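You operate a simulated robot arm through the tools that you are given. There is no shell and no other tool.

You run a simulated robot arm. Do the job below in one go: nothing can be reset, and whatever is moved stays where it is left.

Task
Change the fitting bench over: bobbin off G30, spool on to G33.
Fine: plug into its holder first; bobbin into the free nest of the bobbin tray; lay the wire end in at G31.

It is judged by the outcome, as a careful person would: the job done as asked, and still so three seconds after it is handed in. It fails if anything else is knocked over, pushed out of place, dropped, spilled or broken.

Robot
A 6-joint arm with a two-finger gripper, fixed in place. Base frame: the origin is on the floor under the middle of its stand, x ahead of it, y to its left, z up; the work surface is at about z = 0.74. Units: m, degrees, N and s.
It reaches about 1.417 m from its shoulder. Its first joint turns from -166.0 to 166.0 degrees. Payload 3.43 kg.
The TCP is the grasp point between the finger pads, 0.02 m short of the fingertips. In the tool frame z runs along the fingers and y along their closing line. The gripper opens to 0.19 m; its body begins 0.248 m behind the TCP.
Orientation is told as [roll, pitch, yaw] about the base's x, y, z axes, in that order, counted from this pose: with the fingers straight down and closing along the base's y, the tool's x points along the base's -x, its y along +y and its z along -z.

Tools
- The arm moves only by the tool jog_arm. Its argument "increments" is a list of rows, each an object (a shift or turn left out is 0, a gripper value left out holds the last) with "claw": the gripper command, from -1 (shut) to 1 (fully open), values between in proportion; "travel": the shift along the tool's x, y, z in m, a list of three; "delta_rot": the turn, a rotation vector about the tool's x, y, z in degrees, a list of three. In form: [{"claw": claw, "travel": [dx, dy, dz], "delta_rot": [ax, ay, az]}, ...]. A call has 1 to 20 rows; each row is the pose to reach, as a shift and turn from the pose commanded when the call began, along the tool's axes at that moment. Rows are played at 5 a second. More than 0.05 m and 8.6 degrees between two rows, or a gripper value outside its range, and nothing of the call is played. A pose out of reach is approached as far as the arm can. The call stops where the force on the tool passes 40 N (or 10 N more than at its start, if that is more) or the arm is blocked; 0.2 s more then pass. The fingers move at their own pace (about 0.153 m/s each) and stop on an object; they squeeze with about 33 N. The grip force told is the motor's: it shows also when the fingers shut on nothing. Time passes only in rows, and 0.2 s behind the last, so rows that repeat a pose let the fingers close. It gives the time, the measured TCP pose, the force on the tool (base axes), the opening and the grip force at its end, in the units of the frame above (readings bear some noise), with the torque about the TCP (base axes, N m) and any sound that the robot's microphone picked up.
- Cameras (640 x 400 px; columns grow to the right, rows downward): "scene" is fixed at [0.2183, 0.4998, 1.3082]; the picture's right is [-0.88, -0.47, 0.00], its down [-0.20, 0.37, -0.91] and it looks along [0.43, -0.80, -0.42] (base axes); focal length 321 px, centre (320, 200). "wrist" rides on the gripper at [0.07, -0.008, -0.288] in the tool frame; the picture's right is [0.12, 0.99, 0.00], its down [-0.96, 0.11, -0.25] and it looks along [-0.24, 0.03, 0.97] (tool axes); focal length 261 px, centre (320, 200).
- snapshot(camera): a new picture of that camera. It takes no simulated time.
- lift_body(by): moves the trunk up (or, below 0, down) by that many m; the arm rides with it, the base frame stays. It gives what a move gives, with no picture.
- locate(camera, pixels): there is no depth. For up to 12 entries [column, row, z] of the newest picture of that camera ("zoom" is the newest enlarged one), the place [x, y] in the base frame at which the ray of that pixel passes the height z, good to about 0.002 m. It takes no simulated time.
- zoom(camera, box): a new picture of the part [left, top, right, bottom] of that camera's present view, enlarged. It takes no simulated time.
- finish_job(): hands the job in; it is judged then, once.

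Open the gripper and draw the arm clear of the work before you hand the job in, unless the task says otherwise.

The tools are called after "Request:" as name(argument=value, ...) on one line, values as JSON. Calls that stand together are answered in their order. jog_arm: Moves the arm, as the interface text tells. Its arguments: {"type":"object","properties":{"increments":{"type":"array","items":{"type":"object","properties":{"claw":{"type":"number"},"travel":{"type":"array","items":{"type":"number"}},"delta_rot":{"type":"array","items":{"type":"number"}}}}}},"required":["increments"]} The other tools are called the same way: lift_body (by) moves the trunk up or down; snapshot (camera) takes a picture; locate (camera, pixels) gives the place at which the rays of pixels pass given heights; zoom (camera, box) takes an enlarged picture of a part of a camera's view; finish_job () hands the job in.

At the start:

```text
time: 0.0
ee_pos: [0.6228, -0.3676, 1.0124]
tcp_rot: [0.0, 0.0, 0.1]
force: [-0.6, -0.2, -0.5]
ft_torque: [0.03, 0.0, 0.03]
opening: 0.1902
finger_force: 0.0
trunk travel left (down, up): [-0.3, 0.14]
```

scene: 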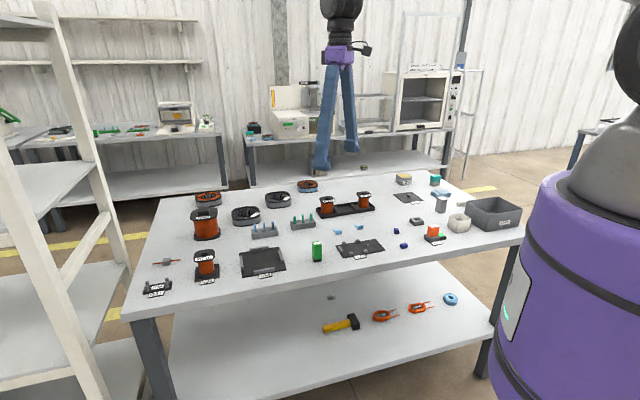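
wrist: 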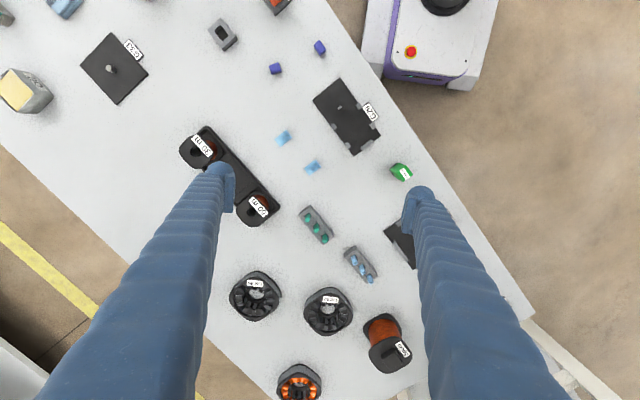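

I start by looking over the bench with enlarged views to read the labels and find G30, G31, G33, the plug, bobbin tray and spool.

Request:
zoom(camera="scene", box=[130, 170, 330, 300])

Request:
zoom(camera="scene", box=[300, 165, 530, 275])

Request:
zoom(camera="wrist", box=[160, 100, 440, 280])

Request:
zoom(camera="wrist", box=[200, 200, 480, 400])

Request:
zoom(camera="wrist", box=[0, 0, 360, 200])

```text
3.08 times, centred on (230, 235) of scene
```

zoom: 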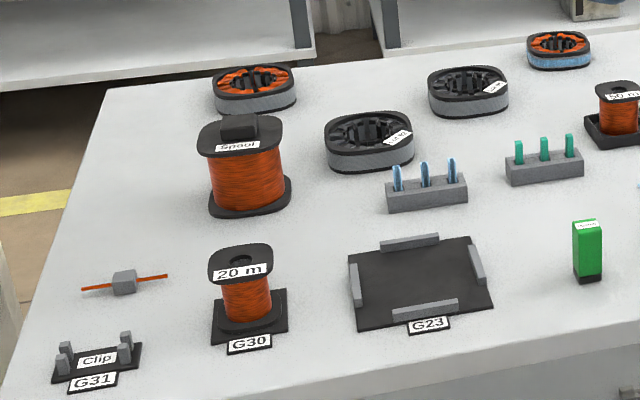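

```text
2.78 times, centred on (415, 220) of scene
```

zoom: 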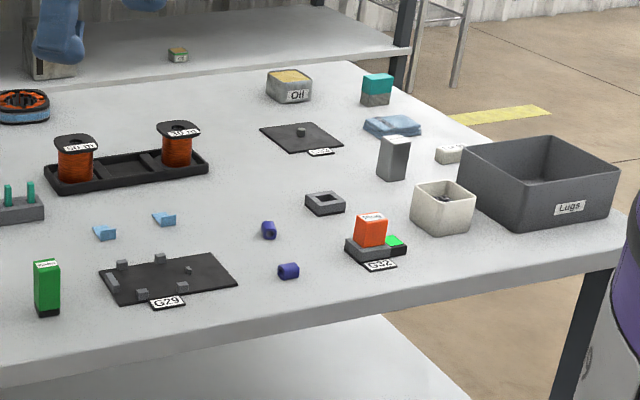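

```text
2.22 times, centred on (300, 190) of wrist
```

zoom: 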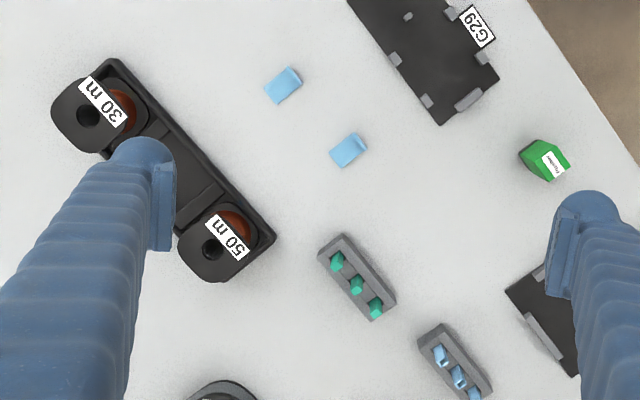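

```text
2.00 times, centred on (340, 300) of wrist
```

zoom: 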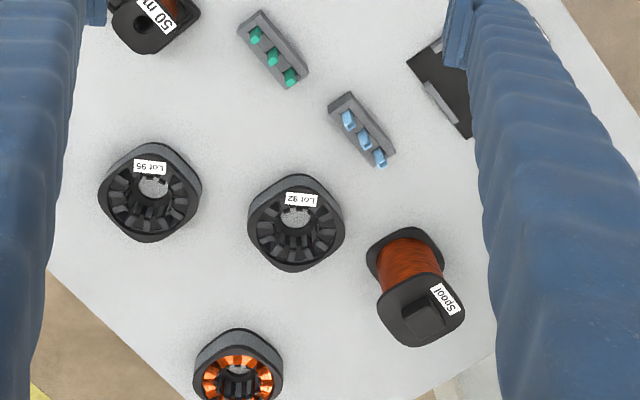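

```text
1.78 times, centred on (180, 100) of wrist
```

zoom: 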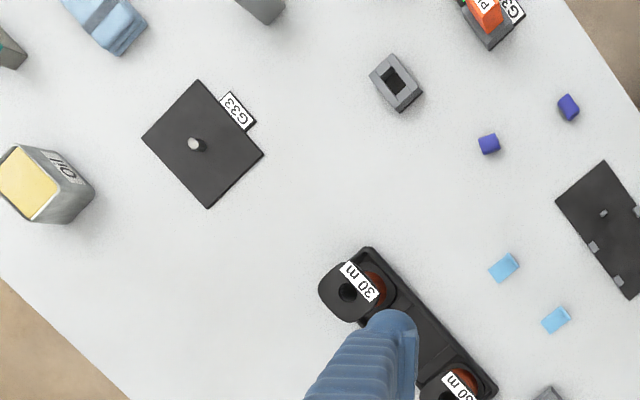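

The plug looks to be at G32 (with a green light), an empty square holder nearby, the tray with its middle nest free, and the wire end beside clip G31. I zoom in on each.

Request:
zoom(camera="scene", box=[400, 205, 480, 255])

Request:
zoom(camera="scene", box=[135, 245, 231, 305])

Request:
zoom(camera="scene", box=[180, 180, 260, 245])

Request:
zoom(camera="scene", box=[300, 180, 396, 240])

Request:
zoom(camera="scene", box=[380, 170, 476, 230])

Request:
zoom(camera="wrist", box=[160, 0, 340, 110])

```text
8.00 times, centred on (440, 230) of scene
```

zoom: 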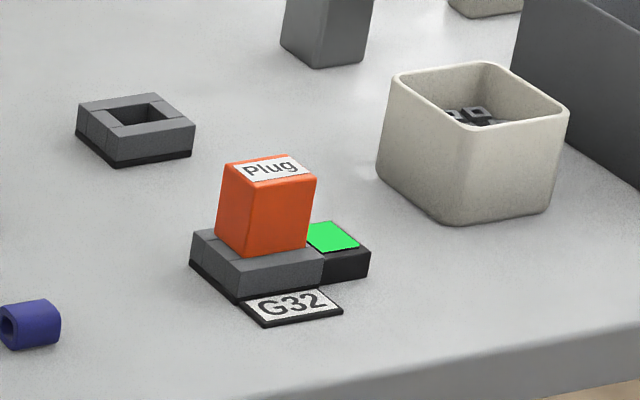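

```text
6.67 times, centred on (183, 275) of scene
```

zoom: 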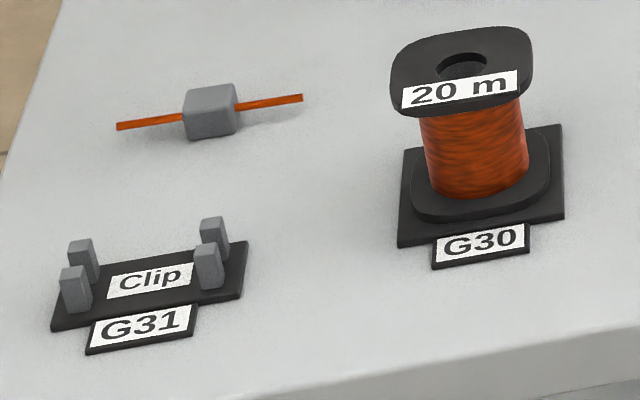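

```text
6.15 times, centred on (220, 212) of scene
```

zoom: 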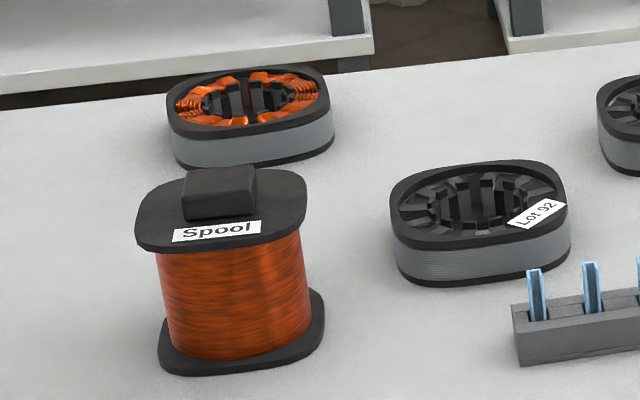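

```text
6.67 times, centred on (348, 210) of scene
```

zoom: 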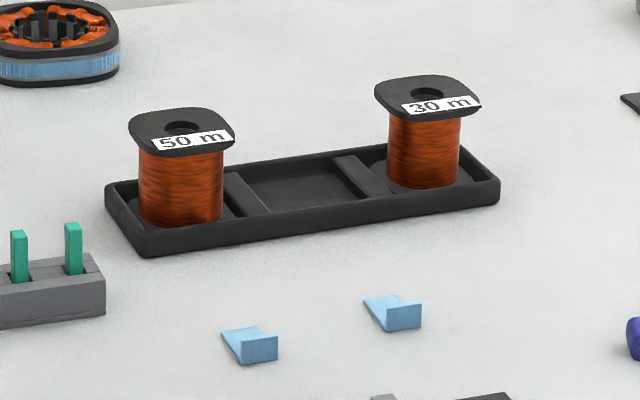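

```text
6.67 times, centred on (428, 200) of scene
```

zoom: 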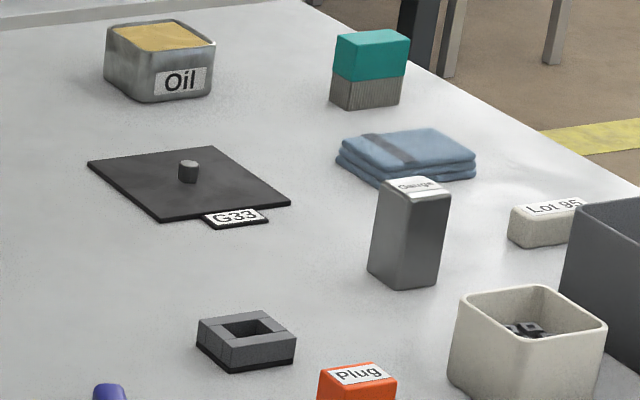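

```text
3.56 times, centred on (250, 55) of wrist
```

zoom: 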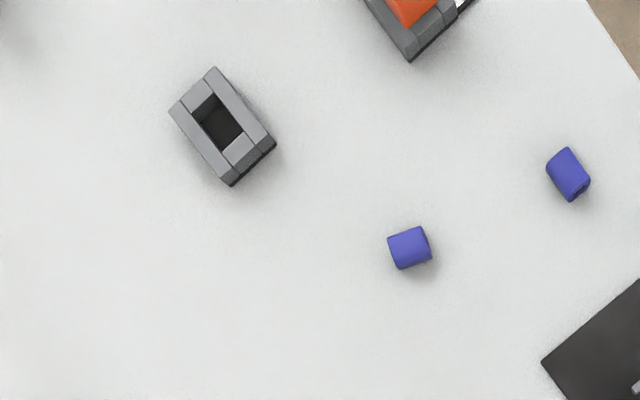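

I now measure the key places with locate, in the scene view first: table-level points of G33, G30, clip, holder, G32 socket, tray.

Request:
locate(camera="scene", pixels=[[394, 195, 0.742], [412, 193, 0.742], [424, 200, 0.742], [404, 203, 0.742], [408, 197, 0.755], [130, 305, 0.74], [520, 243, 0.74], [160, 197, 0.74], [441, 173, 0.74], [206, 262, 0.8]])

Request:
locate(camera="wrist", pixels=[[81, 66, 0.742], [112, 33, 0.742], [148, 72, 0.742], [117, 104, 0.742], [109, 71, 0.745], [112, 67, 0.76], [222, 34, 0.76], [208, 148, 0.8], [258, 207, 0.8]])

```text
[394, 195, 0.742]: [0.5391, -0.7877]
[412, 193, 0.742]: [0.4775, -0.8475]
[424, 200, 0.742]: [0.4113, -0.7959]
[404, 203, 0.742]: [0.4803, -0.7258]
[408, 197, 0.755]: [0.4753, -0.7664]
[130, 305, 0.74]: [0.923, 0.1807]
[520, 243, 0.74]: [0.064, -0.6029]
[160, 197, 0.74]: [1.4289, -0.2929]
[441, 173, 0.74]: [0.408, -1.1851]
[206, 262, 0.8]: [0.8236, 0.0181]
```

```text
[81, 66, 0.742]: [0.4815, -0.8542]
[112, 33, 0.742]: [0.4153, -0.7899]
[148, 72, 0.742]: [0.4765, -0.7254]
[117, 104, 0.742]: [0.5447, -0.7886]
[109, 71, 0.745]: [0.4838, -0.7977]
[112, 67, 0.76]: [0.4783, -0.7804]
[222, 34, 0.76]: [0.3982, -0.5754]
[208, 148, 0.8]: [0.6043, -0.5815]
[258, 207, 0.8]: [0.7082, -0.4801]
```

G33's plate centre is near (0.480, -0.790) with edges at about 45° to the base. I locate the plug, socket, holder, bobbin nest, wire, clip and spool roughly before closer looks.

Request:
locate(camera="scene", pixels=[[433, 228, 0.8], [433, 238, 0.755], [417, 220, 0.76], [345, 210, 0.75], [166, 262, 0.75], [157, 287, 0.75], [206, 213, 0.84], [206, 234, 0.745], [205, 273, 0.745], [203, 256, 0.81]])

Request:
locate(camera="wrist", pixels=[[390, 357, 0.84], [382, 328, 0.75], [232, 175, 0.75], [280, 2, 0.79]])

```text
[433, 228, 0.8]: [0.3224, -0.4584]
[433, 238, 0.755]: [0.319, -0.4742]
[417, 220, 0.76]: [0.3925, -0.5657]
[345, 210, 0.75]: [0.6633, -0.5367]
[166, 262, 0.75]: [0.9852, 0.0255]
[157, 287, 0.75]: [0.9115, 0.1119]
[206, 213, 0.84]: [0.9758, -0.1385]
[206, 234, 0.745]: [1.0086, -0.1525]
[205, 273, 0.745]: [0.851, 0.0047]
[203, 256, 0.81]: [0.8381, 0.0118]
```

```text
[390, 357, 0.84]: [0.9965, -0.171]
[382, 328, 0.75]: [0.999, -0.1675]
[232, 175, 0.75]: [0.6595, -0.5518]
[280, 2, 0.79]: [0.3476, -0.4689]
```

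The plug is near (0.33, -0.46) and the empty holder near (0.395, -0.57). I move above between them with yaw 45° for a close look.

Request:
jog_arm(increments=[{"claw": 1, "travel": [0.035, -0.018, 0], "delta_rot": [0, 0, -5.6]}, {"travel": [0.07, -0.036, 0], "delta_rot": [0, 0, -11.2]}, {"travel": [0.105, -0.054, 0], "delta_rot": [0, 0, -16.8]}, {"travel": [0.14, -0.072, 0], "delta_rot": [0, 0, -22.4]}, {"travel": [0.175, -0.09, 0], "delta_rot": [0, 0, -28]}, {"travel": [0.21, -0.108, 0], "delta_rot": [0, 0, -33.6]}, {"travel": [0.245, -0.126, 0], "delta_rot": [0, 0, -39.2]}, {"travel": [0.27, -0.14, 0], "delta_rot": [0, 0, -44.9]}])

Request:
snapshot(camera="wrist")

```text
time: 1.8
ee_pos: [0.3538, -0.5069, 1.0137]
tcp_rot: [0.0, 0.0, 45.0]
force: [-0.9, 0.0, 1.1]
ft_torque: [0.0, -0.05, 0.01]
opening: 0.1898
finger_force: 0.1
trunk travel left (down, up): [-0.3, 0.14]
```

```text
taken
```

wrist: 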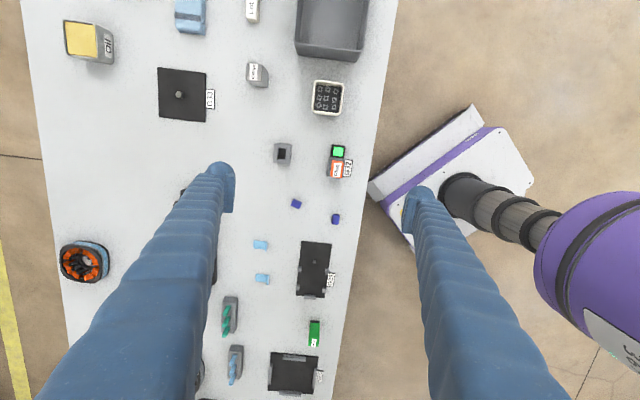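

The plug/socket is at (337,163) and holder at (283,153) in the wrist picture. I zoom in there.

Request:
zoom(camera="wrist", box=[260, 130, 370, 200])

Request:
zoom(camera="wrist", box=[130, 50, 240, 120])

```text
5.71 times, centred on (315, 165) of wrist
```

zoom: 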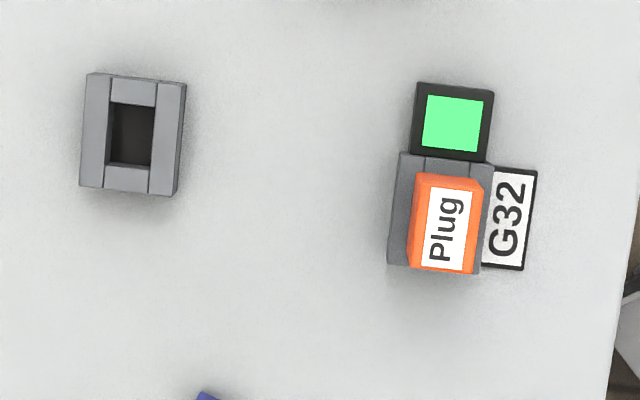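

```text
5.71 times, centred on (185, 85) of wrist
```

zoom: 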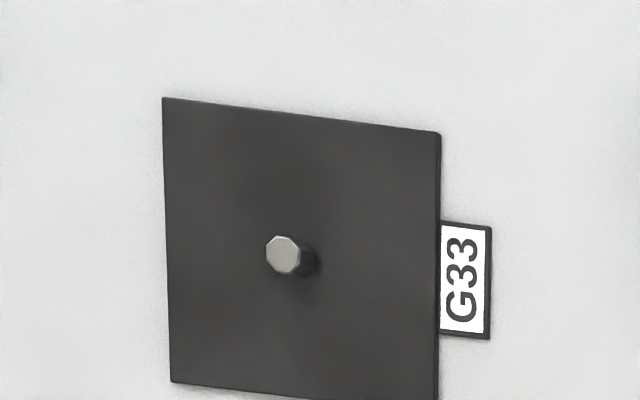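

I measure the G33 plate and pin in this zoom.

Request:
locate(camera="zoom", pixels=[[163, 97, 0.742], [440, 132, 0.742], [170, 382, 0.742], [438, 400, 0.742], [283, 253, 0.755], [283, 253, 0.76], [283, 253, 0.765], [303, 264, 0.744], [442, 221, 0.742], [442, 334, 0.742]])

Request:
zoom(camera="wrist", box=[260, 130, 370, 200])

```text
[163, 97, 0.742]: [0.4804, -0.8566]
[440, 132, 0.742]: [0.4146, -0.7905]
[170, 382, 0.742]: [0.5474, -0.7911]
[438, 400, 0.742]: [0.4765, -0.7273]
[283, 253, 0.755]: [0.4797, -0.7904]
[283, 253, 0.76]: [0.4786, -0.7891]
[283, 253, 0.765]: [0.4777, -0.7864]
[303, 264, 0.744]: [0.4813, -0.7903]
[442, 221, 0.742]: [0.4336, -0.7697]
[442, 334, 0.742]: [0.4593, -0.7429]
```

```text
5.71 times, centred on (315, 165) of wrist
```

zoom: 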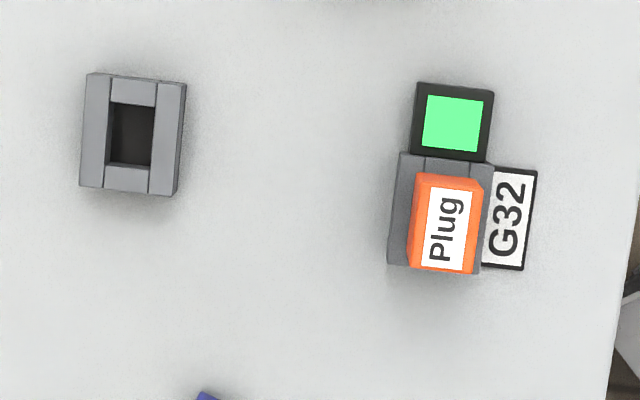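

I measure the holder and the plug socket in this zoom, and cross-check heights with the scene view.

Request:
locate(camera="zoom", pixels=[[112, 103, 0.76], [156, 107, 0.76], [149, 168, 0.76], [107, 163, 0.76], [88, 73, 0.76], [187, 82, 0.76], [172, 196, 0.76], [80, 187, 0.76], [400, 153, 0.76], [388, 263, 0.76], [494, 165, 0.76]])

Request:
locate(camera="scene", pixels=[[414.5, 225.9, 0.74], [414, 222.2, 0.755], [414, 222.2, 0.76], [414, 222.2, 0.765], [424.2, 224.4, 0.74], [424.4, 220.6, 0.76], [409.6, 218.4, 0.76], [418.1, 216.6, 0.76]])

Request:
locate(camera="zoom", pixels=[[413, 173, 0.79], [413, 173, 0.8], [483, 183, 0.79], [472, 273, 0.79], [408, 265, 0.79], [483, 183, 0.8], [472, 273, 0.8], [408, 265, 0.8], [417, 83, 0.755], [493, 93, 0.755], [536, 170, 0.742], [523, 269, 0.742]])

```text
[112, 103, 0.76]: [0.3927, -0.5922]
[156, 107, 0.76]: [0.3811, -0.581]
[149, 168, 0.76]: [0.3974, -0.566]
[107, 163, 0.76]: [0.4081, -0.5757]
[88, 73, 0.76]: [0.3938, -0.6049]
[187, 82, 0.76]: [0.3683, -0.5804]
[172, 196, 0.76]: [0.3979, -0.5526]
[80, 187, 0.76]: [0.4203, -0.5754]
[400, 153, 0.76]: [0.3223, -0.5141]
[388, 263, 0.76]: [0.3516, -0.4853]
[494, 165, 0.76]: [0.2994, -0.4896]
```

```text
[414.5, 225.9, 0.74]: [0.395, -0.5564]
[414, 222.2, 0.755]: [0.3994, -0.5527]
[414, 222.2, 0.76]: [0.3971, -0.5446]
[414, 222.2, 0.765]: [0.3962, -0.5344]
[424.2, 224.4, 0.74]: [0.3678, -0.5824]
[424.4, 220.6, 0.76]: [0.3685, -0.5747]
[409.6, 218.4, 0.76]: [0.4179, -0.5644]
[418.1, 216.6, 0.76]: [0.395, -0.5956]
```

```text
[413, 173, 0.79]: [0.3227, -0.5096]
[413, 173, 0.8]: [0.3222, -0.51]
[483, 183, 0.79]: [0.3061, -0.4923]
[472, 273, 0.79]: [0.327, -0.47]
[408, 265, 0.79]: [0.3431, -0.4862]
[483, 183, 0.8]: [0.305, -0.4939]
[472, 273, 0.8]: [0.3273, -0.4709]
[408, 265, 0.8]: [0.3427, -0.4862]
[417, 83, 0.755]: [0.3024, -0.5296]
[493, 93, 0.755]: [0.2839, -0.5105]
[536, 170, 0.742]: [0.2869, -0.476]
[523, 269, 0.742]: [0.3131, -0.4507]
```

Everything on the bench sits at about 45°, so yaw 45 suits. I come lower between plug and holder for a precise look.

Request:
jog_arm(increments=[{"travel": [0.015, -0.008, 0.035]}, {"travel": [0.03, -0.016, 0.07]}, {"travel": [0.044, -0.024, 0.11]}, {"travel": [0.044, -0.024, 0.11]}])

Request:
snapshot(camera="wrist")

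Request:
zoom(camera="wrist", box=[230, 130, 390, 230])

```text
time: 2.8
ee_pos: [0.3382, -0.5547, 0.9029]
tcp_rot: [0.0, 0.0, 45.0]
force: [-0.4, 0.2, -0.1]
ft_torque: [0.07, 0.01, 0.0]
opening: 0.1901
finger_force: 0.0
trunk travel left (down, up): [-0.3, 0.14]
```

```text
taken
```

wrist: 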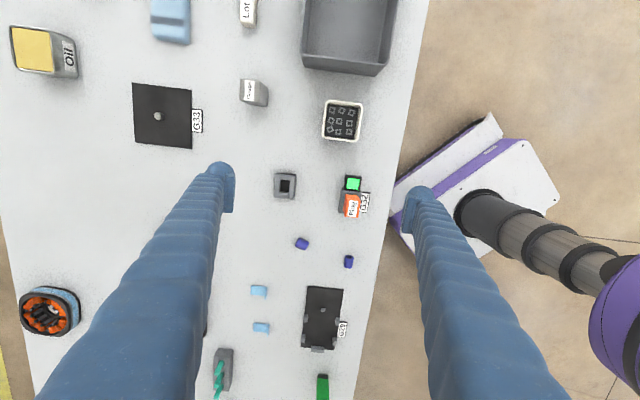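

```text
4.00 times, centred on (310, 180) of wrist
```

zoom: 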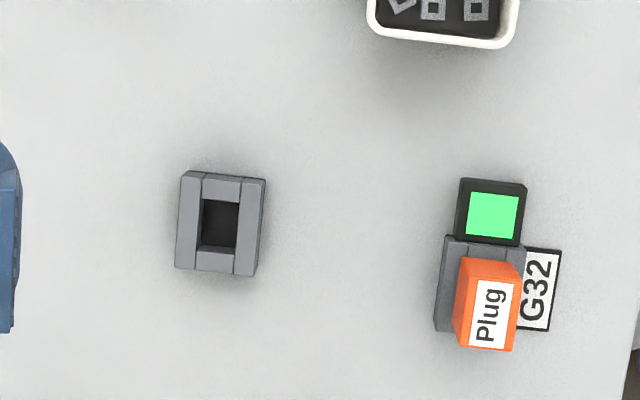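

The holder's hole is at about (220,224) and the plug top at (488,308) in this zoom; I locate their corners.

Request:
locate(camera="zoom", pixels=[[203, 199, 0.757], [241, 203, 0.757], [236, 249, 0.757], [199, 246, 0.757], [180, 178, 0.757], [265, 181, 0.757], [175, 268, 0.757], [250, 275, 0.757]])

Request:
locate(camera="zoom", pixels=[[462, 258, 0.795], [521, 263, 0.795], [512, 351, 0.795], [453, 344, 0.795], [446, 236, 0.757], [434, 331, 0.757], [526, 248, 0.757], [527, 248, 0.741], [561, 251, 0.741], [549, 330, 0.741]])

Request:
zoom(camera="wrist", box=[326, 168, 374, 228])

```text
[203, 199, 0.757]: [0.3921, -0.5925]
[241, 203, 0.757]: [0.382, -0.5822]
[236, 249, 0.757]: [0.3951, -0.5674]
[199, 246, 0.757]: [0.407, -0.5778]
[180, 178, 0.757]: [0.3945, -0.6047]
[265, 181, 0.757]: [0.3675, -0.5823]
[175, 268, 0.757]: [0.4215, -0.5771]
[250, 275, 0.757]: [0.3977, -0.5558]
```

```text
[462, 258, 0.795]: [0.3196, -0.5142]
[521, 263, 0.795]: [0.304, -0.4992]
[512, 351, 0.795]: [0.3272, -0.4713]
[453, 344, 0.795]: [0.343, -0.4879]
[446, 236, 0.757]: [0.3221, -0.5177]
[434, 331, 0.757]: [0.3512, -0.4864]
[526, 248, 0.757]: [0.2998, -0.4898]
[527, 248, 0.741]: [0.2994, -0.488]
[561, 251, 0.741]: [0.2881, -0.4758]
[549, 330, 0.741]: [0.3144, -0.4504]
```

```text
6.67 times, centred on (350, 198) of wrist
```

zoom: 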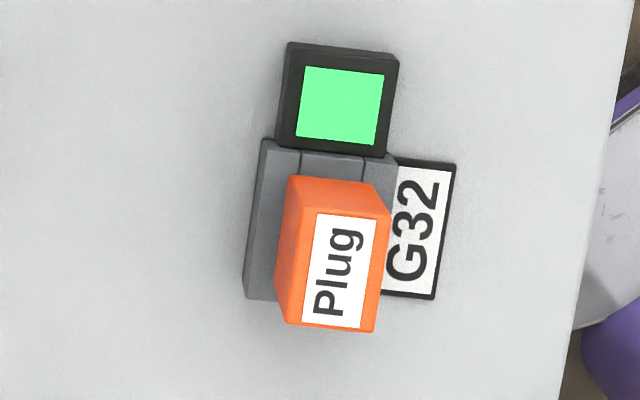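

I locate the plug's top face corners for candidate heights here and in the scene view to get its height.

Request:
locate(camera="zoom", pixels=[[300, 208, 0.79], [391, 213, 0.79], [375, 333, 0.79], [287, 323, 0.79], [300, 208, 0.8], [391, 213, 0.8], [375, 333, 0.8], [287, 323, 0.8], [290, 176, 0.757], [370, 183, 0.757], [275, 300, 0.757]])

Request:
zoom(camera="scene", box=[416, 220, 456, 245])

```text
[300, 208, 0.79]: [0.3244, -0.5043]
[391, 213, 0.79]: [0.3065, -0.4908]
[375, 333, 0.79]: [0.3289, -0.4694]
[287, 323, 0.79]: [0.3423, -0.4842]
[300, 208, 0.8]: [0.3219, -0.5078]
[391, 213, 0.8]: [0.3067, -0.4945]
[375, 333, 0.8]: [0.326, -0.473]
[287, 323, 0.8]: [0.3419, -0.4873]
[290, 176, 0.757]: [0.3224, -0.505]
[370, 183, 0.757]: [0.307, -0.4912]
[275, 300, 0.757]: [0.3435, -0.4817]
```

```text
16.00 times, centred on (436, 232) of scene
```

zoom: 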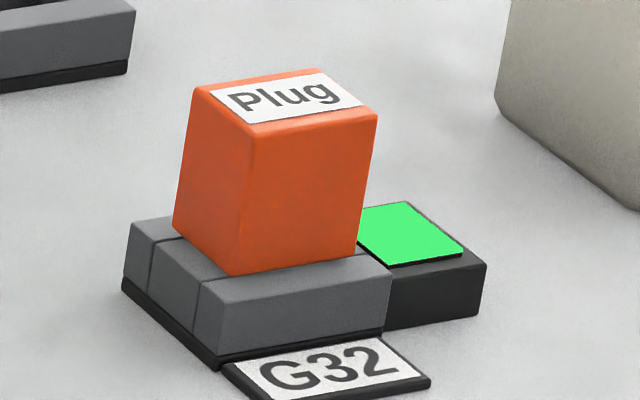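

Request:
locate(camera="zoom", pixels=[[215, 367, 0.74], [210, 283, 0.755], [210, 283, 0.76], [232, 275, 0.755], [232, 275, 0.76], [252, 137, 0.785], [252, 137, 0.79], [252, 137, 0.795], [252, 137, 0.8], [377, 113, 0.79], [195, 88, 0.79]])

```text
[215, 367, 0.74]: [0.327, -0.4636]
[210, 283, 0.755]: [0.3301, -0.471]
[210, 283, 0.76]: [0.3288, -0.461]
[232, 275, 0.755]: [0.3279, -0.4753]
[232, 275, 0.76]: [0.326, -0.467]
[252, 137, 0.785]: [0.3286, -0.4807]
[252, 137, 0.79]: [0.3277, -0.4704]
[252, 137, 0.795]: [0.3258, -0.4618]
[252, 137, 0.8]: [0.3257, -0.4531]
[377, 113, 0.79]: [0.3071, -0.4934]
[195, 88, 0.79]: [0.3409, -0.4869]
```

The plug centre is about (0.325, -0.4875), body from z≈0.759 to 0.791. I move above it with the gripper partly closed and check the view.

Request:
jog_arm(increments=[{"claw": -0.35, "travel": [-0.013, 0.019, 0.014]}, {"claw": -0.35, "travel": [-0.026, 0.038, 0.028]}, {"claw": -0.35, "travel": [-0.038, 0.057, 0.043]}, {"claw": -0.35, "travel": [-0.038, 0.057, 0.043]}, {"claw": -0.35, "travel": [-0.038, 0.057, 0.043]}])

Request:
snapshot(camera="wrist")

Request:
snapshot(camera="scene")

```text
time: 4.0
ee_pos: [0.3261, -0.4883, 0.8607]
tcp_rot: [0.0, 0.0, 45.0]
force: [0.6, 0.5, 0.7]
ft_torque: [-0.01, -0.02, 0.02]
opening: 0.0616
finger_force: 0.0
trunk travel left (down, up): [-0.3, 0.14]
```

```text
taken
```

wrist: 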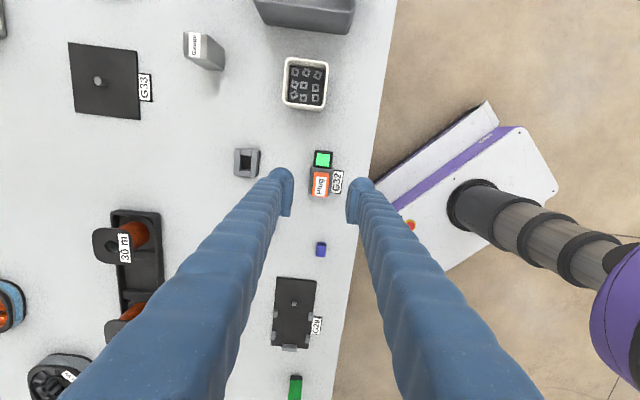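

```text
taken
```

scene: 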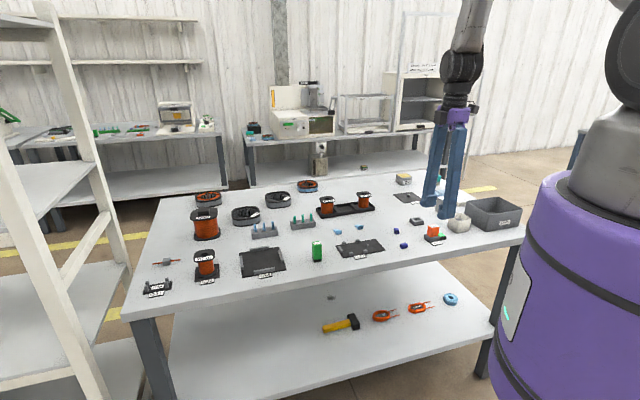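

The plug sits centred under the TCP. I lower so the fingertips come to just above the socket top, gripper still open, and check.

Request:
jog_arm(increments=[{"travel": [0, 0, 0.03]}, {"travel": [0, 0, 0.055]}, {"travel": [0, 0, 0.076]}, {"travel": [0, 0, 0.076]}])

Request:
zoom(camera="wrist", box=[240, 130, 400, 230])

Request:
zoom(camera="scene", box=[400, 195, 480, 245])

```text
time: 5.0
ee_pos: [0.3243, -0.4874, 0.785]
tcp_rot: [0.0, 0.1, 44.9]
force: [-0.3, -0.7, -0.1]
ft_torque: [0.01, -0.02, 0.02]
opening: 0.0619
finger_force: 0.1
trunk travel left (down, up): [-0.3, 0.14]
```

```text
4.00 times, centred on (320, 180) of wrist
```

zoom: 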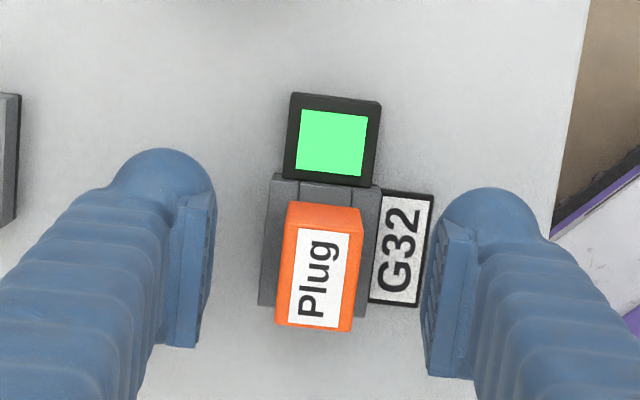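

```text
8.00 times, centred on (440, 220) of scene
```

zoom: 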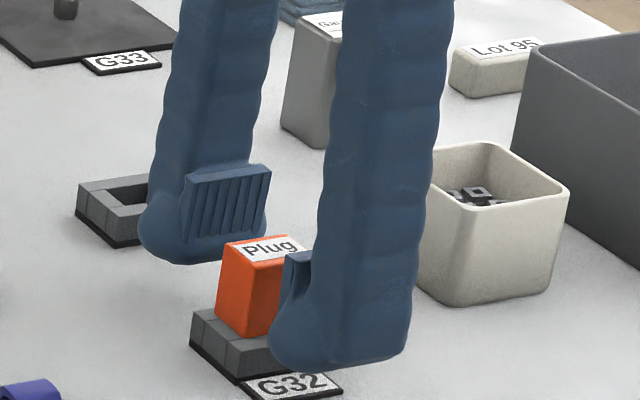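

The plug stands centred between the pads. I close the gripper on it.

Request:
jog_arm(increments=[{"claw": -0.7}, {"claw": -0.85}, {"claw": -1}, {"claw": -1}, {"claw": -1}])

Request:
zoom(camera="wrist", box=[240, 130, 400, 230])

```text
time: 6.2
ee_pos: [0.3245, -0.4872, 0.7835]
tcp_rot: [0.1, 0.0, 45.0]
force: [0.7, 0.3, 0.7]
ft_torque: [-0.02, 0.01, 0.04]
opening: 0.0207
finger_force: 33.1
trunk travel left (down, up): [-0.3, 0.14]
```

```text
4.00 times, centred on (320, 180) of wrist
```

zoom: 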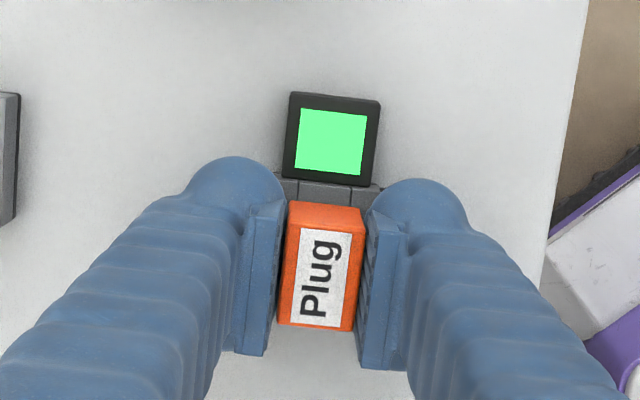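

Gripped at 0.0207 m with 33 N. I lift straight up slowly.

Request:
jog_arm(increments=[{"travel": [0, 0, -0.005]}, {"travel": [0, 0, -0.01]}, {"travel": [0, 0, -0.018]}, {"travel": [0, 0, -0.03]}, {"travel": [0, 0, -0.05]}, {"travel": [0, 0, -0.07]}, {"travel": [0, 0, -0.07]}])

Request:
zoom(camera="wrist", box=[200, 110, 400, 235])

Request:
zoom(camera="scene", box=[400, 175, 480, 245])

```text
time: 7.8
ee_pos: [0.3262, -0.4888, 0.8555]
tcp_rot: [0.0, -0.1, 45.0]
force: [-0.7, 0.6, -0.3]
ft_torque: [-0.03, 0.0, 0.01]
opening: 0.0208
finger_force: 33.0
trunk travel left (down, up): [-0.3, 0.14]
```

```text
3.20 times, centred on (300, 172) of wrist
```

zoom: 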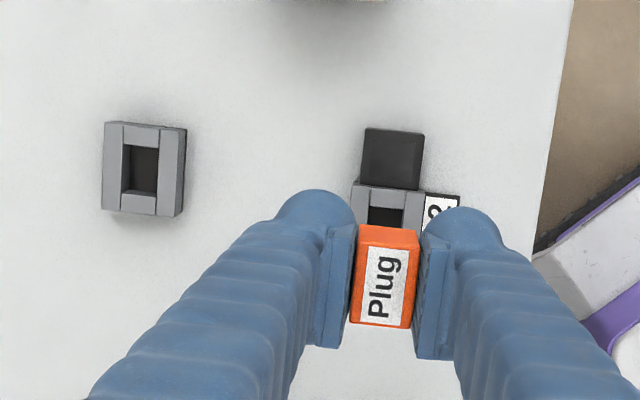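

```text
5.71 times, centred on (440, 210) of scene
```

zoom: 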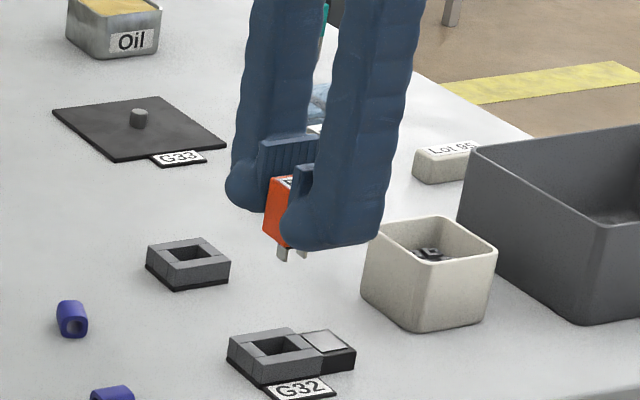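

The light went out and the plug shows two short prongs. I zoom on the holder and the now-empty socket to measure both hole centres from the same view.

Request:
zoom(camera="wrist", box=[225, 140, 265, 180])

Request:
locate(camera="scene", pixels=[[418, 219, 0.759]])

```text
10.00 times, centred on (245, 160) of wrist
```

zoom: 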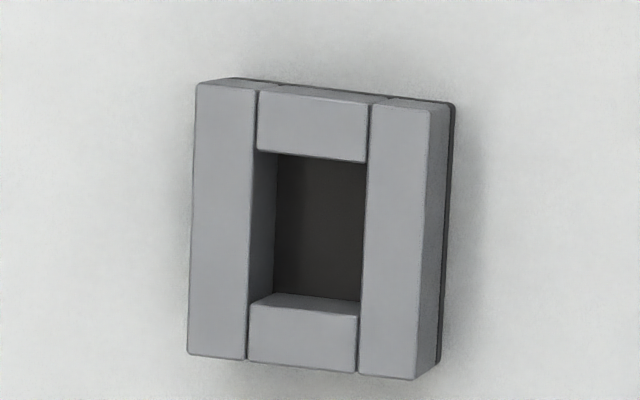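

```text
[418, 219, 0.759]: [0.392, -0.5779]
```

I locate the holder's top corners and hole rim corners.

Request:
locate(camera="zoom", pixels=[[197, 85, 0.759], [430, 110, 0.759], [418, 380, 0.759], [188, 355, 0.759], [256, 150, 0.759], [367, 162, 0.759], [359, 316, 0.759], [249, 306, 0.759]])

Request:
zoom(camera="wrist", box=[300, 145, 350, 185])

```text
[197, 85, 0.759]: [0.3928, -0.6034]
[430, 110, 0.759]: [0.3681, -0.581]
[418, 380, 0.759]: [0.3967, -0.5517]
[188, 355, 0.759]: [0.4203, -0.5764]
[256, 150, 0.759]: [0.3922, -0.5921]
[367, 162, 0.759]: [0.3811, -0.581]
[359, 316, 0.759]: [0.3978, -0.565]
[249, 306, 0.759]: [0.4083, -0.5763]
```

```text
10.00 times, centred on (325, 165) of wrist
```

zoom: 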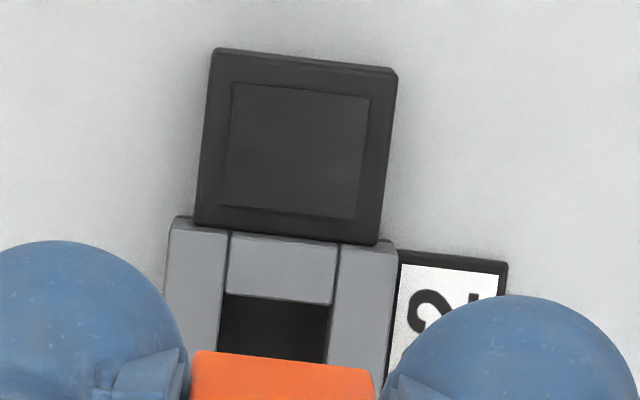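

Request:
locate(camera="zoom", pixels=[[225, 293, 0.759], [331, 307, 0.759], [230, 231, 0.759], [341, 243, 0.759], [170, 225, 0.759], [397, 248, 0.759]])

```text
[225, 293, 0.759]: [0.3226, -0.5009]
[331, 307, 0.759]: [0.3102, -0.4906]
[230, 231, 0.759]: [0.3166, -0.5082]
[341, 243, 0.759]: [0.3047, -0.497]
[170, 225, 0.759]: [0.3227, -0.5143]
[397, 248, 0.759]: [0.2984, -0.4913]
```

The displacement from socket to holder is about (0.070, -0.090) m. I carry the plug over the holder and check the alignment before lowering.

Request:
jog_arm(increments=[{"travel": [0.004, -0.03, 0]}, {"travel": [0.008, -0.06, 0]}, {"travel": [0.012, -0.09, 0]}, {"travel": [0.0141, -0.1133, 0]}, {"travel": [0.0141, -0.1133, 0.03]}, {"travel": [0.0141, -0.1133, 0.045]}, {"travel": [0.0141, -0.1133, 0.045]}])

Request:
zoom(camera="wrist", box=[270, 150, 370, 220])

Request:
zoom(camera="scene", box=[395, 190, 445, 235])

```text
time: 9.4
ee_pos: [0.3961, -0.5782, 0.809]
tcp_rot: [0.0, 0.0, 45.0]
force: [0.0, -0.2, -1.0]
ft_torque: [0.0, -0.02, 0.0]
opening: 0.0205
finger_force: 33.2
trunk travel left (down, up): [-0.3, 0.14]
```

```text
5.71 times, centred on (320, 185) of wrist
```

zoom: 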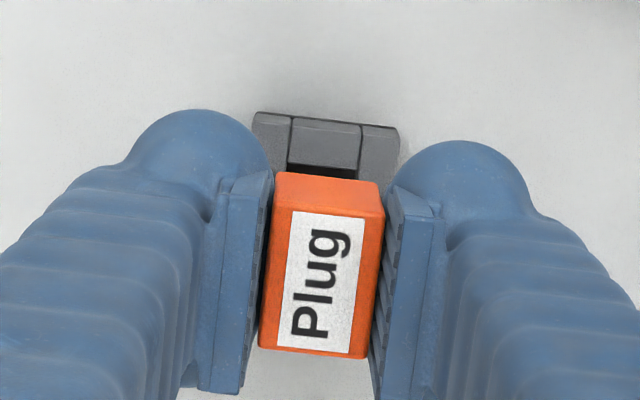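

```text
8.89 times, centred on (420, 212) of scene
```

zoom: 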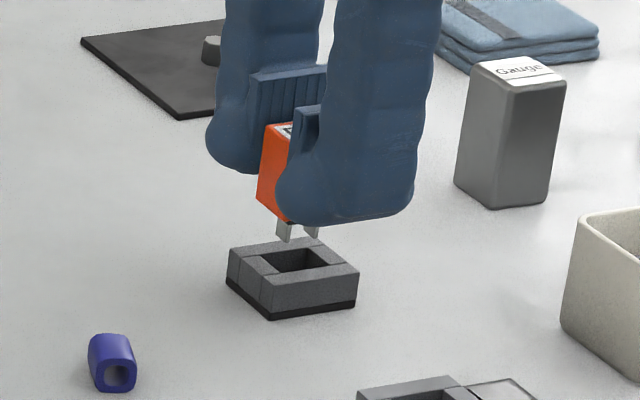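

Looks aligned. I lower in small steps, watching the force.

Request:
jog_arm(increments=[{"travel": [0, 0, 0.006]}, {"travel": [0, 0, 0.011]}, {"travel": [0, 0, 0.015]}, {"travel": [0, 0, 0.018]}, {"travel": [0, 0, 0.018]}])

Request:
zoom(camera="scene", box=[395, 190, 445, 235])

```text
time: 10.6
ee_pos: [0.3954, -0.5796, 0.7925]
tcp_rot: [0.0, 0.1, 45.0]
force: [-0.4, 0.1, -0.4]
ft_torque: [0.01, -0.01, 0.02]
opening: 0.0202
finger_force: 33.2
trunk travel left (down, up): [-0.3, 0.14]
```

```text
8.89 times, centred on (420, 212) of scene
```

zoom: 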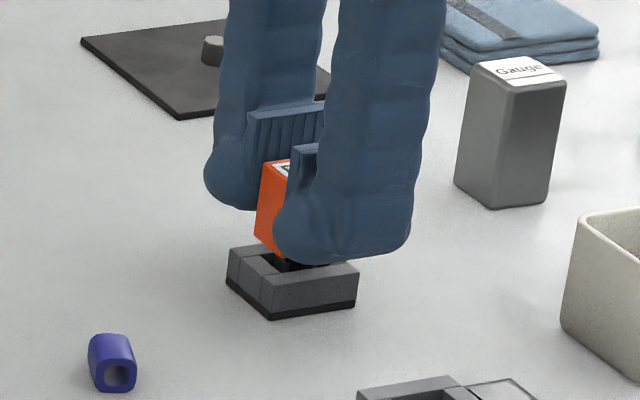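

The prongs are entering the hole freely with no contact force. I lower the remaining distance.

Request:
jog_arm(increments=[{"travel": [0, 0, 0.003]}, {"travel": [0, 0, 0.005]}, {"travel": [0, 0, 0.007]}, {"travel": [0, 0, 0.0075]}, {"travel": [0, 0, 0.0075]}])

Request:
zoom(camera="scene", box=[395, 190, 445, 235])

Request:
zoom(camera="wrist", box=[270, 150, 370, 220])

```text
time: 11.8
ee_pos: [0.396, -0.5794, 0.7844]
tcp_rot: [0.0, -0.1, 45.0]
force: [-1.0, 2.5, 13.0]
ft_torque: [0.1, 0.06, -0.01]
opening: 0.0205
finger_force: 33.5
trunk travel left (down, up): [-0.3, 0.14]
```

```text
8.89 times, centred on (420, 212) of scene
```

zoom: 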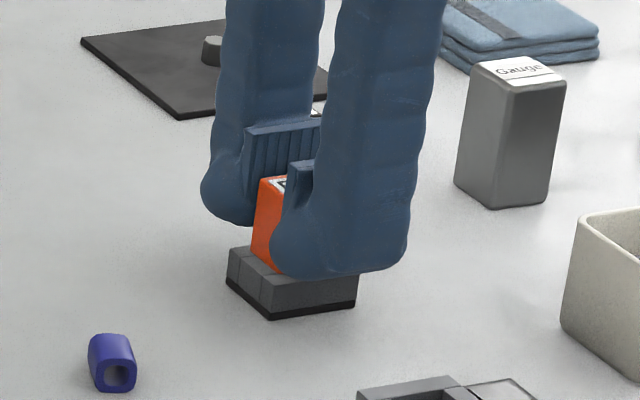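

```text
5.71 times, centred on (320, 185) of wrist
```

zoom: 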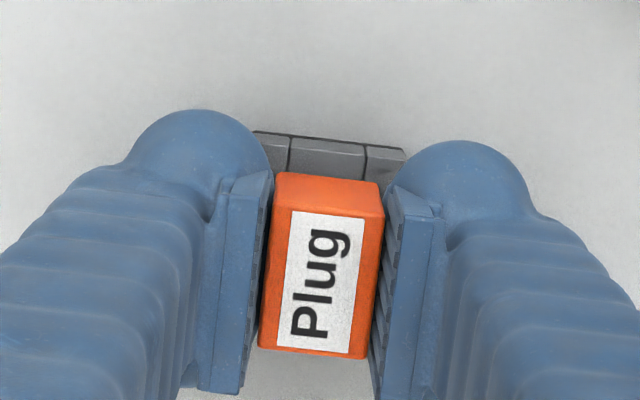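

An upward force of 13 N at the expected seated height: the plug is home. I open the gripper and rise.

Request:
jog_arm(increments=[{"claw": -0.8, "travel": [0, 0, -0.0008]}, {"claw": -0.6, "travel": [0, 0, -0.0008]}, {"claw": -0.4, "travel": [0, 0, -0.0008]}, {"claw": -0.35, "travel": [0, 0, -0.0008]}, {"claw": -0.35, "travel": [0, 0, -0.03]}, {"claw": -0.35, "travel": [0, 0, -0.07]}, {"claw": -0.35, "travel": [0, 0, -0.115]}, {"claw": -0.35, "travel": [0, 0, -0.115]}])

Request:
zoom(camera="scene", box=[395, 190, 445, 235])

Request:
snapshot(camera="wrist")

```text
time: 13.6
ee_pos: [0.3946, -0.5806, 0.8996]
tcp_rot: [-0.1, 0.0, 45.1]
force: [-0.5, 0.5, 1.3]
ft_torque: [-0.07, 0.02, -0.02]
opening: 0.0619
finger_force: 0.1
trunk travel left (down, up): [-0.3, 0.14]
```

```text
8.89 times, centred on (420, 212) of scene
```

zoom: 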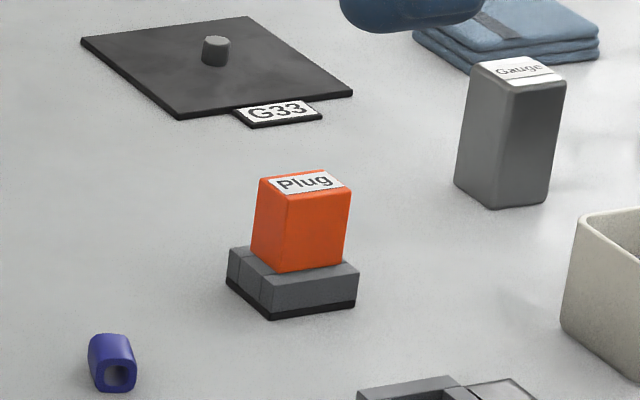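

```text
taken
```

wrist: 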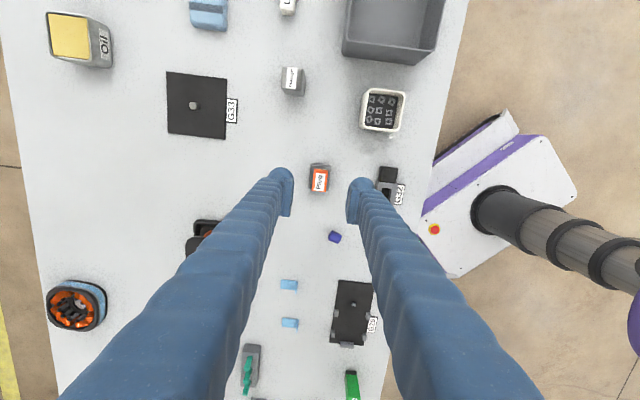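

The plug stands in its holder. Now I travel to above G30 to look at the bobbin, clip and wire end.

Request:
jog_arm(increments=[{"claw": 0, "travel": [-0.02, 0.003, -0.04]}, {"travel": [-0.065, 0.009, -0.06]}, {"travel": [-0.11, 0.015, -0.06]}, {"travel": [-0.155, 0.021, -0.06]}, {"travel": [-0.2, 0.027, -0.06]}, {"travel": [-0.245, 0.034, -0.06]}, {"travel": [-0.29, 0.04, -0.06]}, {"travel": [-0.335, 0.046, -0.06]}, {"travel": [-0.38, 0.052, -0.06]}, {"travel": [-0.425, 0.058, -0.06]}, {"travel": [-0.47, 0.064, -0.06]}, {"travel": [-0.515, 0.07, -0.06]}, {"travel": [-0.56, 0.077, -0.06]}, {"travel": [-0.605, 0.083, -0.06]}, {"travel": [-0.65, 0.089, -0.06]}, {"travel": [-0.6965, 0.0955, -0.06]}, {"travel": [-0.6965, 0.0955, -0.06]}])

Request:
snapshot(camera="wrist")

Request:
snapshot(camera="scene")

```text
time: 17.2
ee_pos: [0.8235, -0.0195, 0.9592]
tcp_rot: [0.0, 0.0, 44.8]
force: [-1.0, 0.8, 0.7]
ft_torque: [-0.06, 0.0, -0.01]
opening: 0.095
finger_force: 0.1
trunk travel left (down, up): [-0.3, 0.14]
```

```text
taken
```

wrist: 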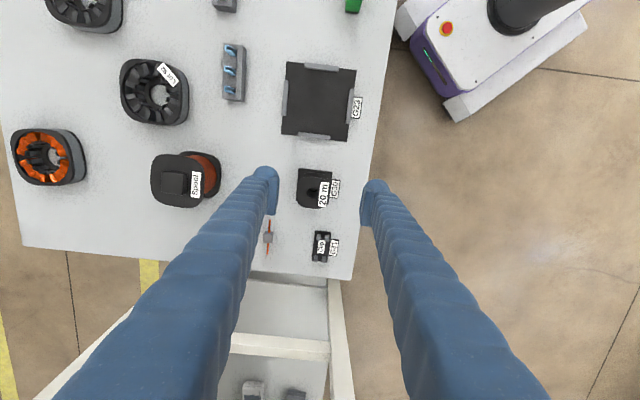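

```text
taken
```

scene: 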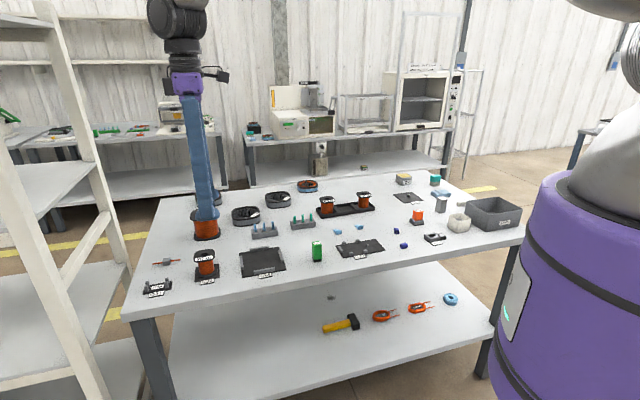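

I zoom on the G30 bobbin, the clip and wire end, and the spool.

Request:
zoom(camera="wrist", box=[280, 155, 360, 215])

Request:
zoom(camera="wrist", box=[240, 210, 360, 280])

Request:
zoom(camera="wrist", box=[130, 135, 240, 220])

Request:
zoom(camera="scene", box=[180, 240, 232, 290])

```text
6.67 times, centred on (320, 185) of wrist
```

zoom: 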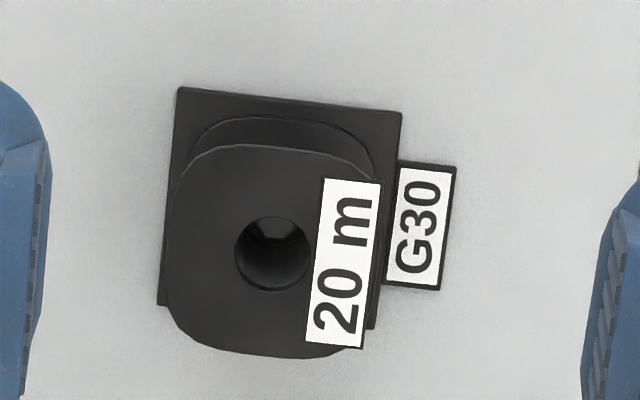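

```text
5.33 times, centred on (300, 245) of wrist
```

zoom: 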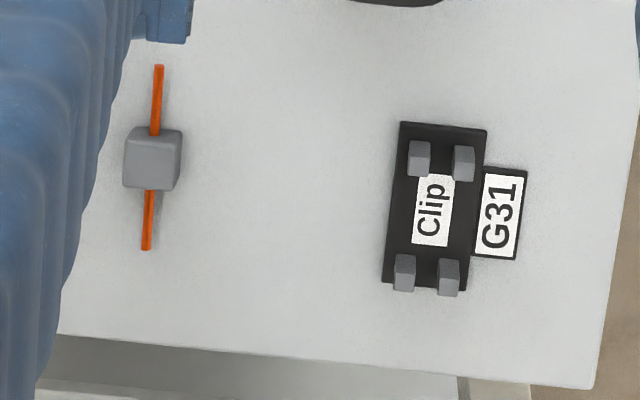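

```text
4.71 times, centred on (185, 178) of wrist
```

zoom: 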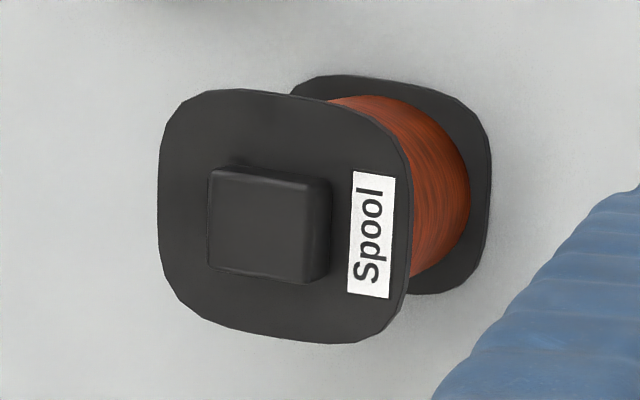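

```text
8.00 times, centred on (206, 265) of scene
```

zoom: 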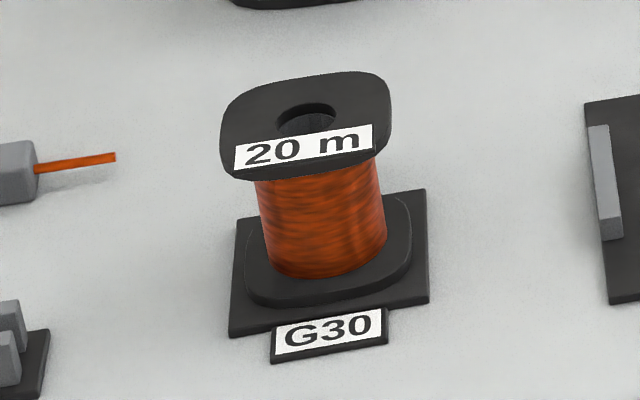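

I locate the G30 plate and bobbin flange for height candidates, then the other objects.

Request:
zoom(camera="wrist", box=[280, 155, 360, 215])

Request:
locate(camera="zoom", pixels=[[180, 88, 0.744], [402, 113, 0.744], [377, 328, 0.744], [158, 303, 0.744], [273, 254, 0.8], [273, 254, 0.81], [273, 254, 0.82], [165, 255, 0.81], [384, 254, 0.81], [275, 147, 0.81], [270, 359, 0.81]])

Request:
zoom(camera="scene", box=[180, 240, 232, 290])

Request:
locate(camera="zoom", pixels=[[307, 120, 0.8], [307, 120, 0.81], [307, 120, 0.82], [230, 337, 0.74], [430, 303, 0.74], [236, 180, 0.81], [388, 152, 0.81], [305, 72, 0.81], [245, 305, 0.745]])

```text
6.67 times, centred on (320, 185) of wrist
```

zoom: 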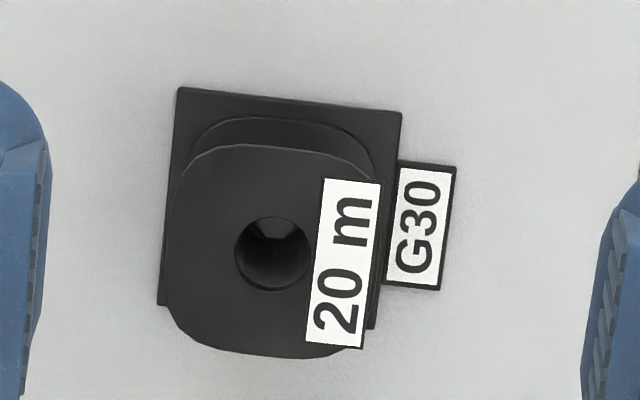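

```text
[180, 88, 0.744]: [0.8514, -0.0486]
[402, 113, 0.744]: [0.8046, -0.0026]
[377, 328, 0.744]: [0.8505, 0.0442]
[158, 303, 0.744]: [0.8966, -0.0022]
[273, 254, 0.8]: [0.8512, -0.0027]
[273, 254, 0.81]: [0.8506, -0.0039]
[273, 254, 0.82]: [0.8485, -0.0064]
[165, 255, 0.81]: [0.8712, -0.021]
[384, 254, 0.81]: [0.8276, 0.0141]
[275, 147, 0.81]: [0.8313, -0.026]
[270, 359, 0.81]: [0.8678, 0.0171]
```

```text
8.00 times, centred on (206, 265) of scene
```

zoom: 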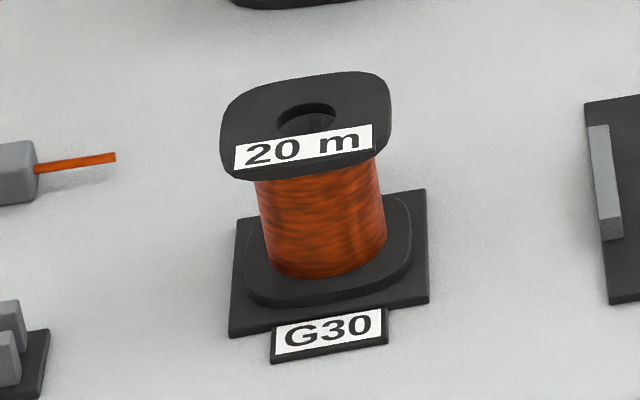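

```text
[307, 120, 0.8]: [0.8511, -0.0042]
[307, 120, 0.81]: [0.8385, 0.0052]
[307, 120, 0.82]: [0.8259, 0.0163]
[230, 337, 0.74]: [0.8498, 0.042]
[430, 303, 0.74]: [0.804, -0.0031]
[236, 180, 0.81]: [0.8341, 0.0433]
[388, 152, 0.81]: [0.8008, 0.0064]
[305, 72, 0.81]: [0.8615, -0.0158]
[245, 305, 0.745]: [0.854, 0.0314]
```

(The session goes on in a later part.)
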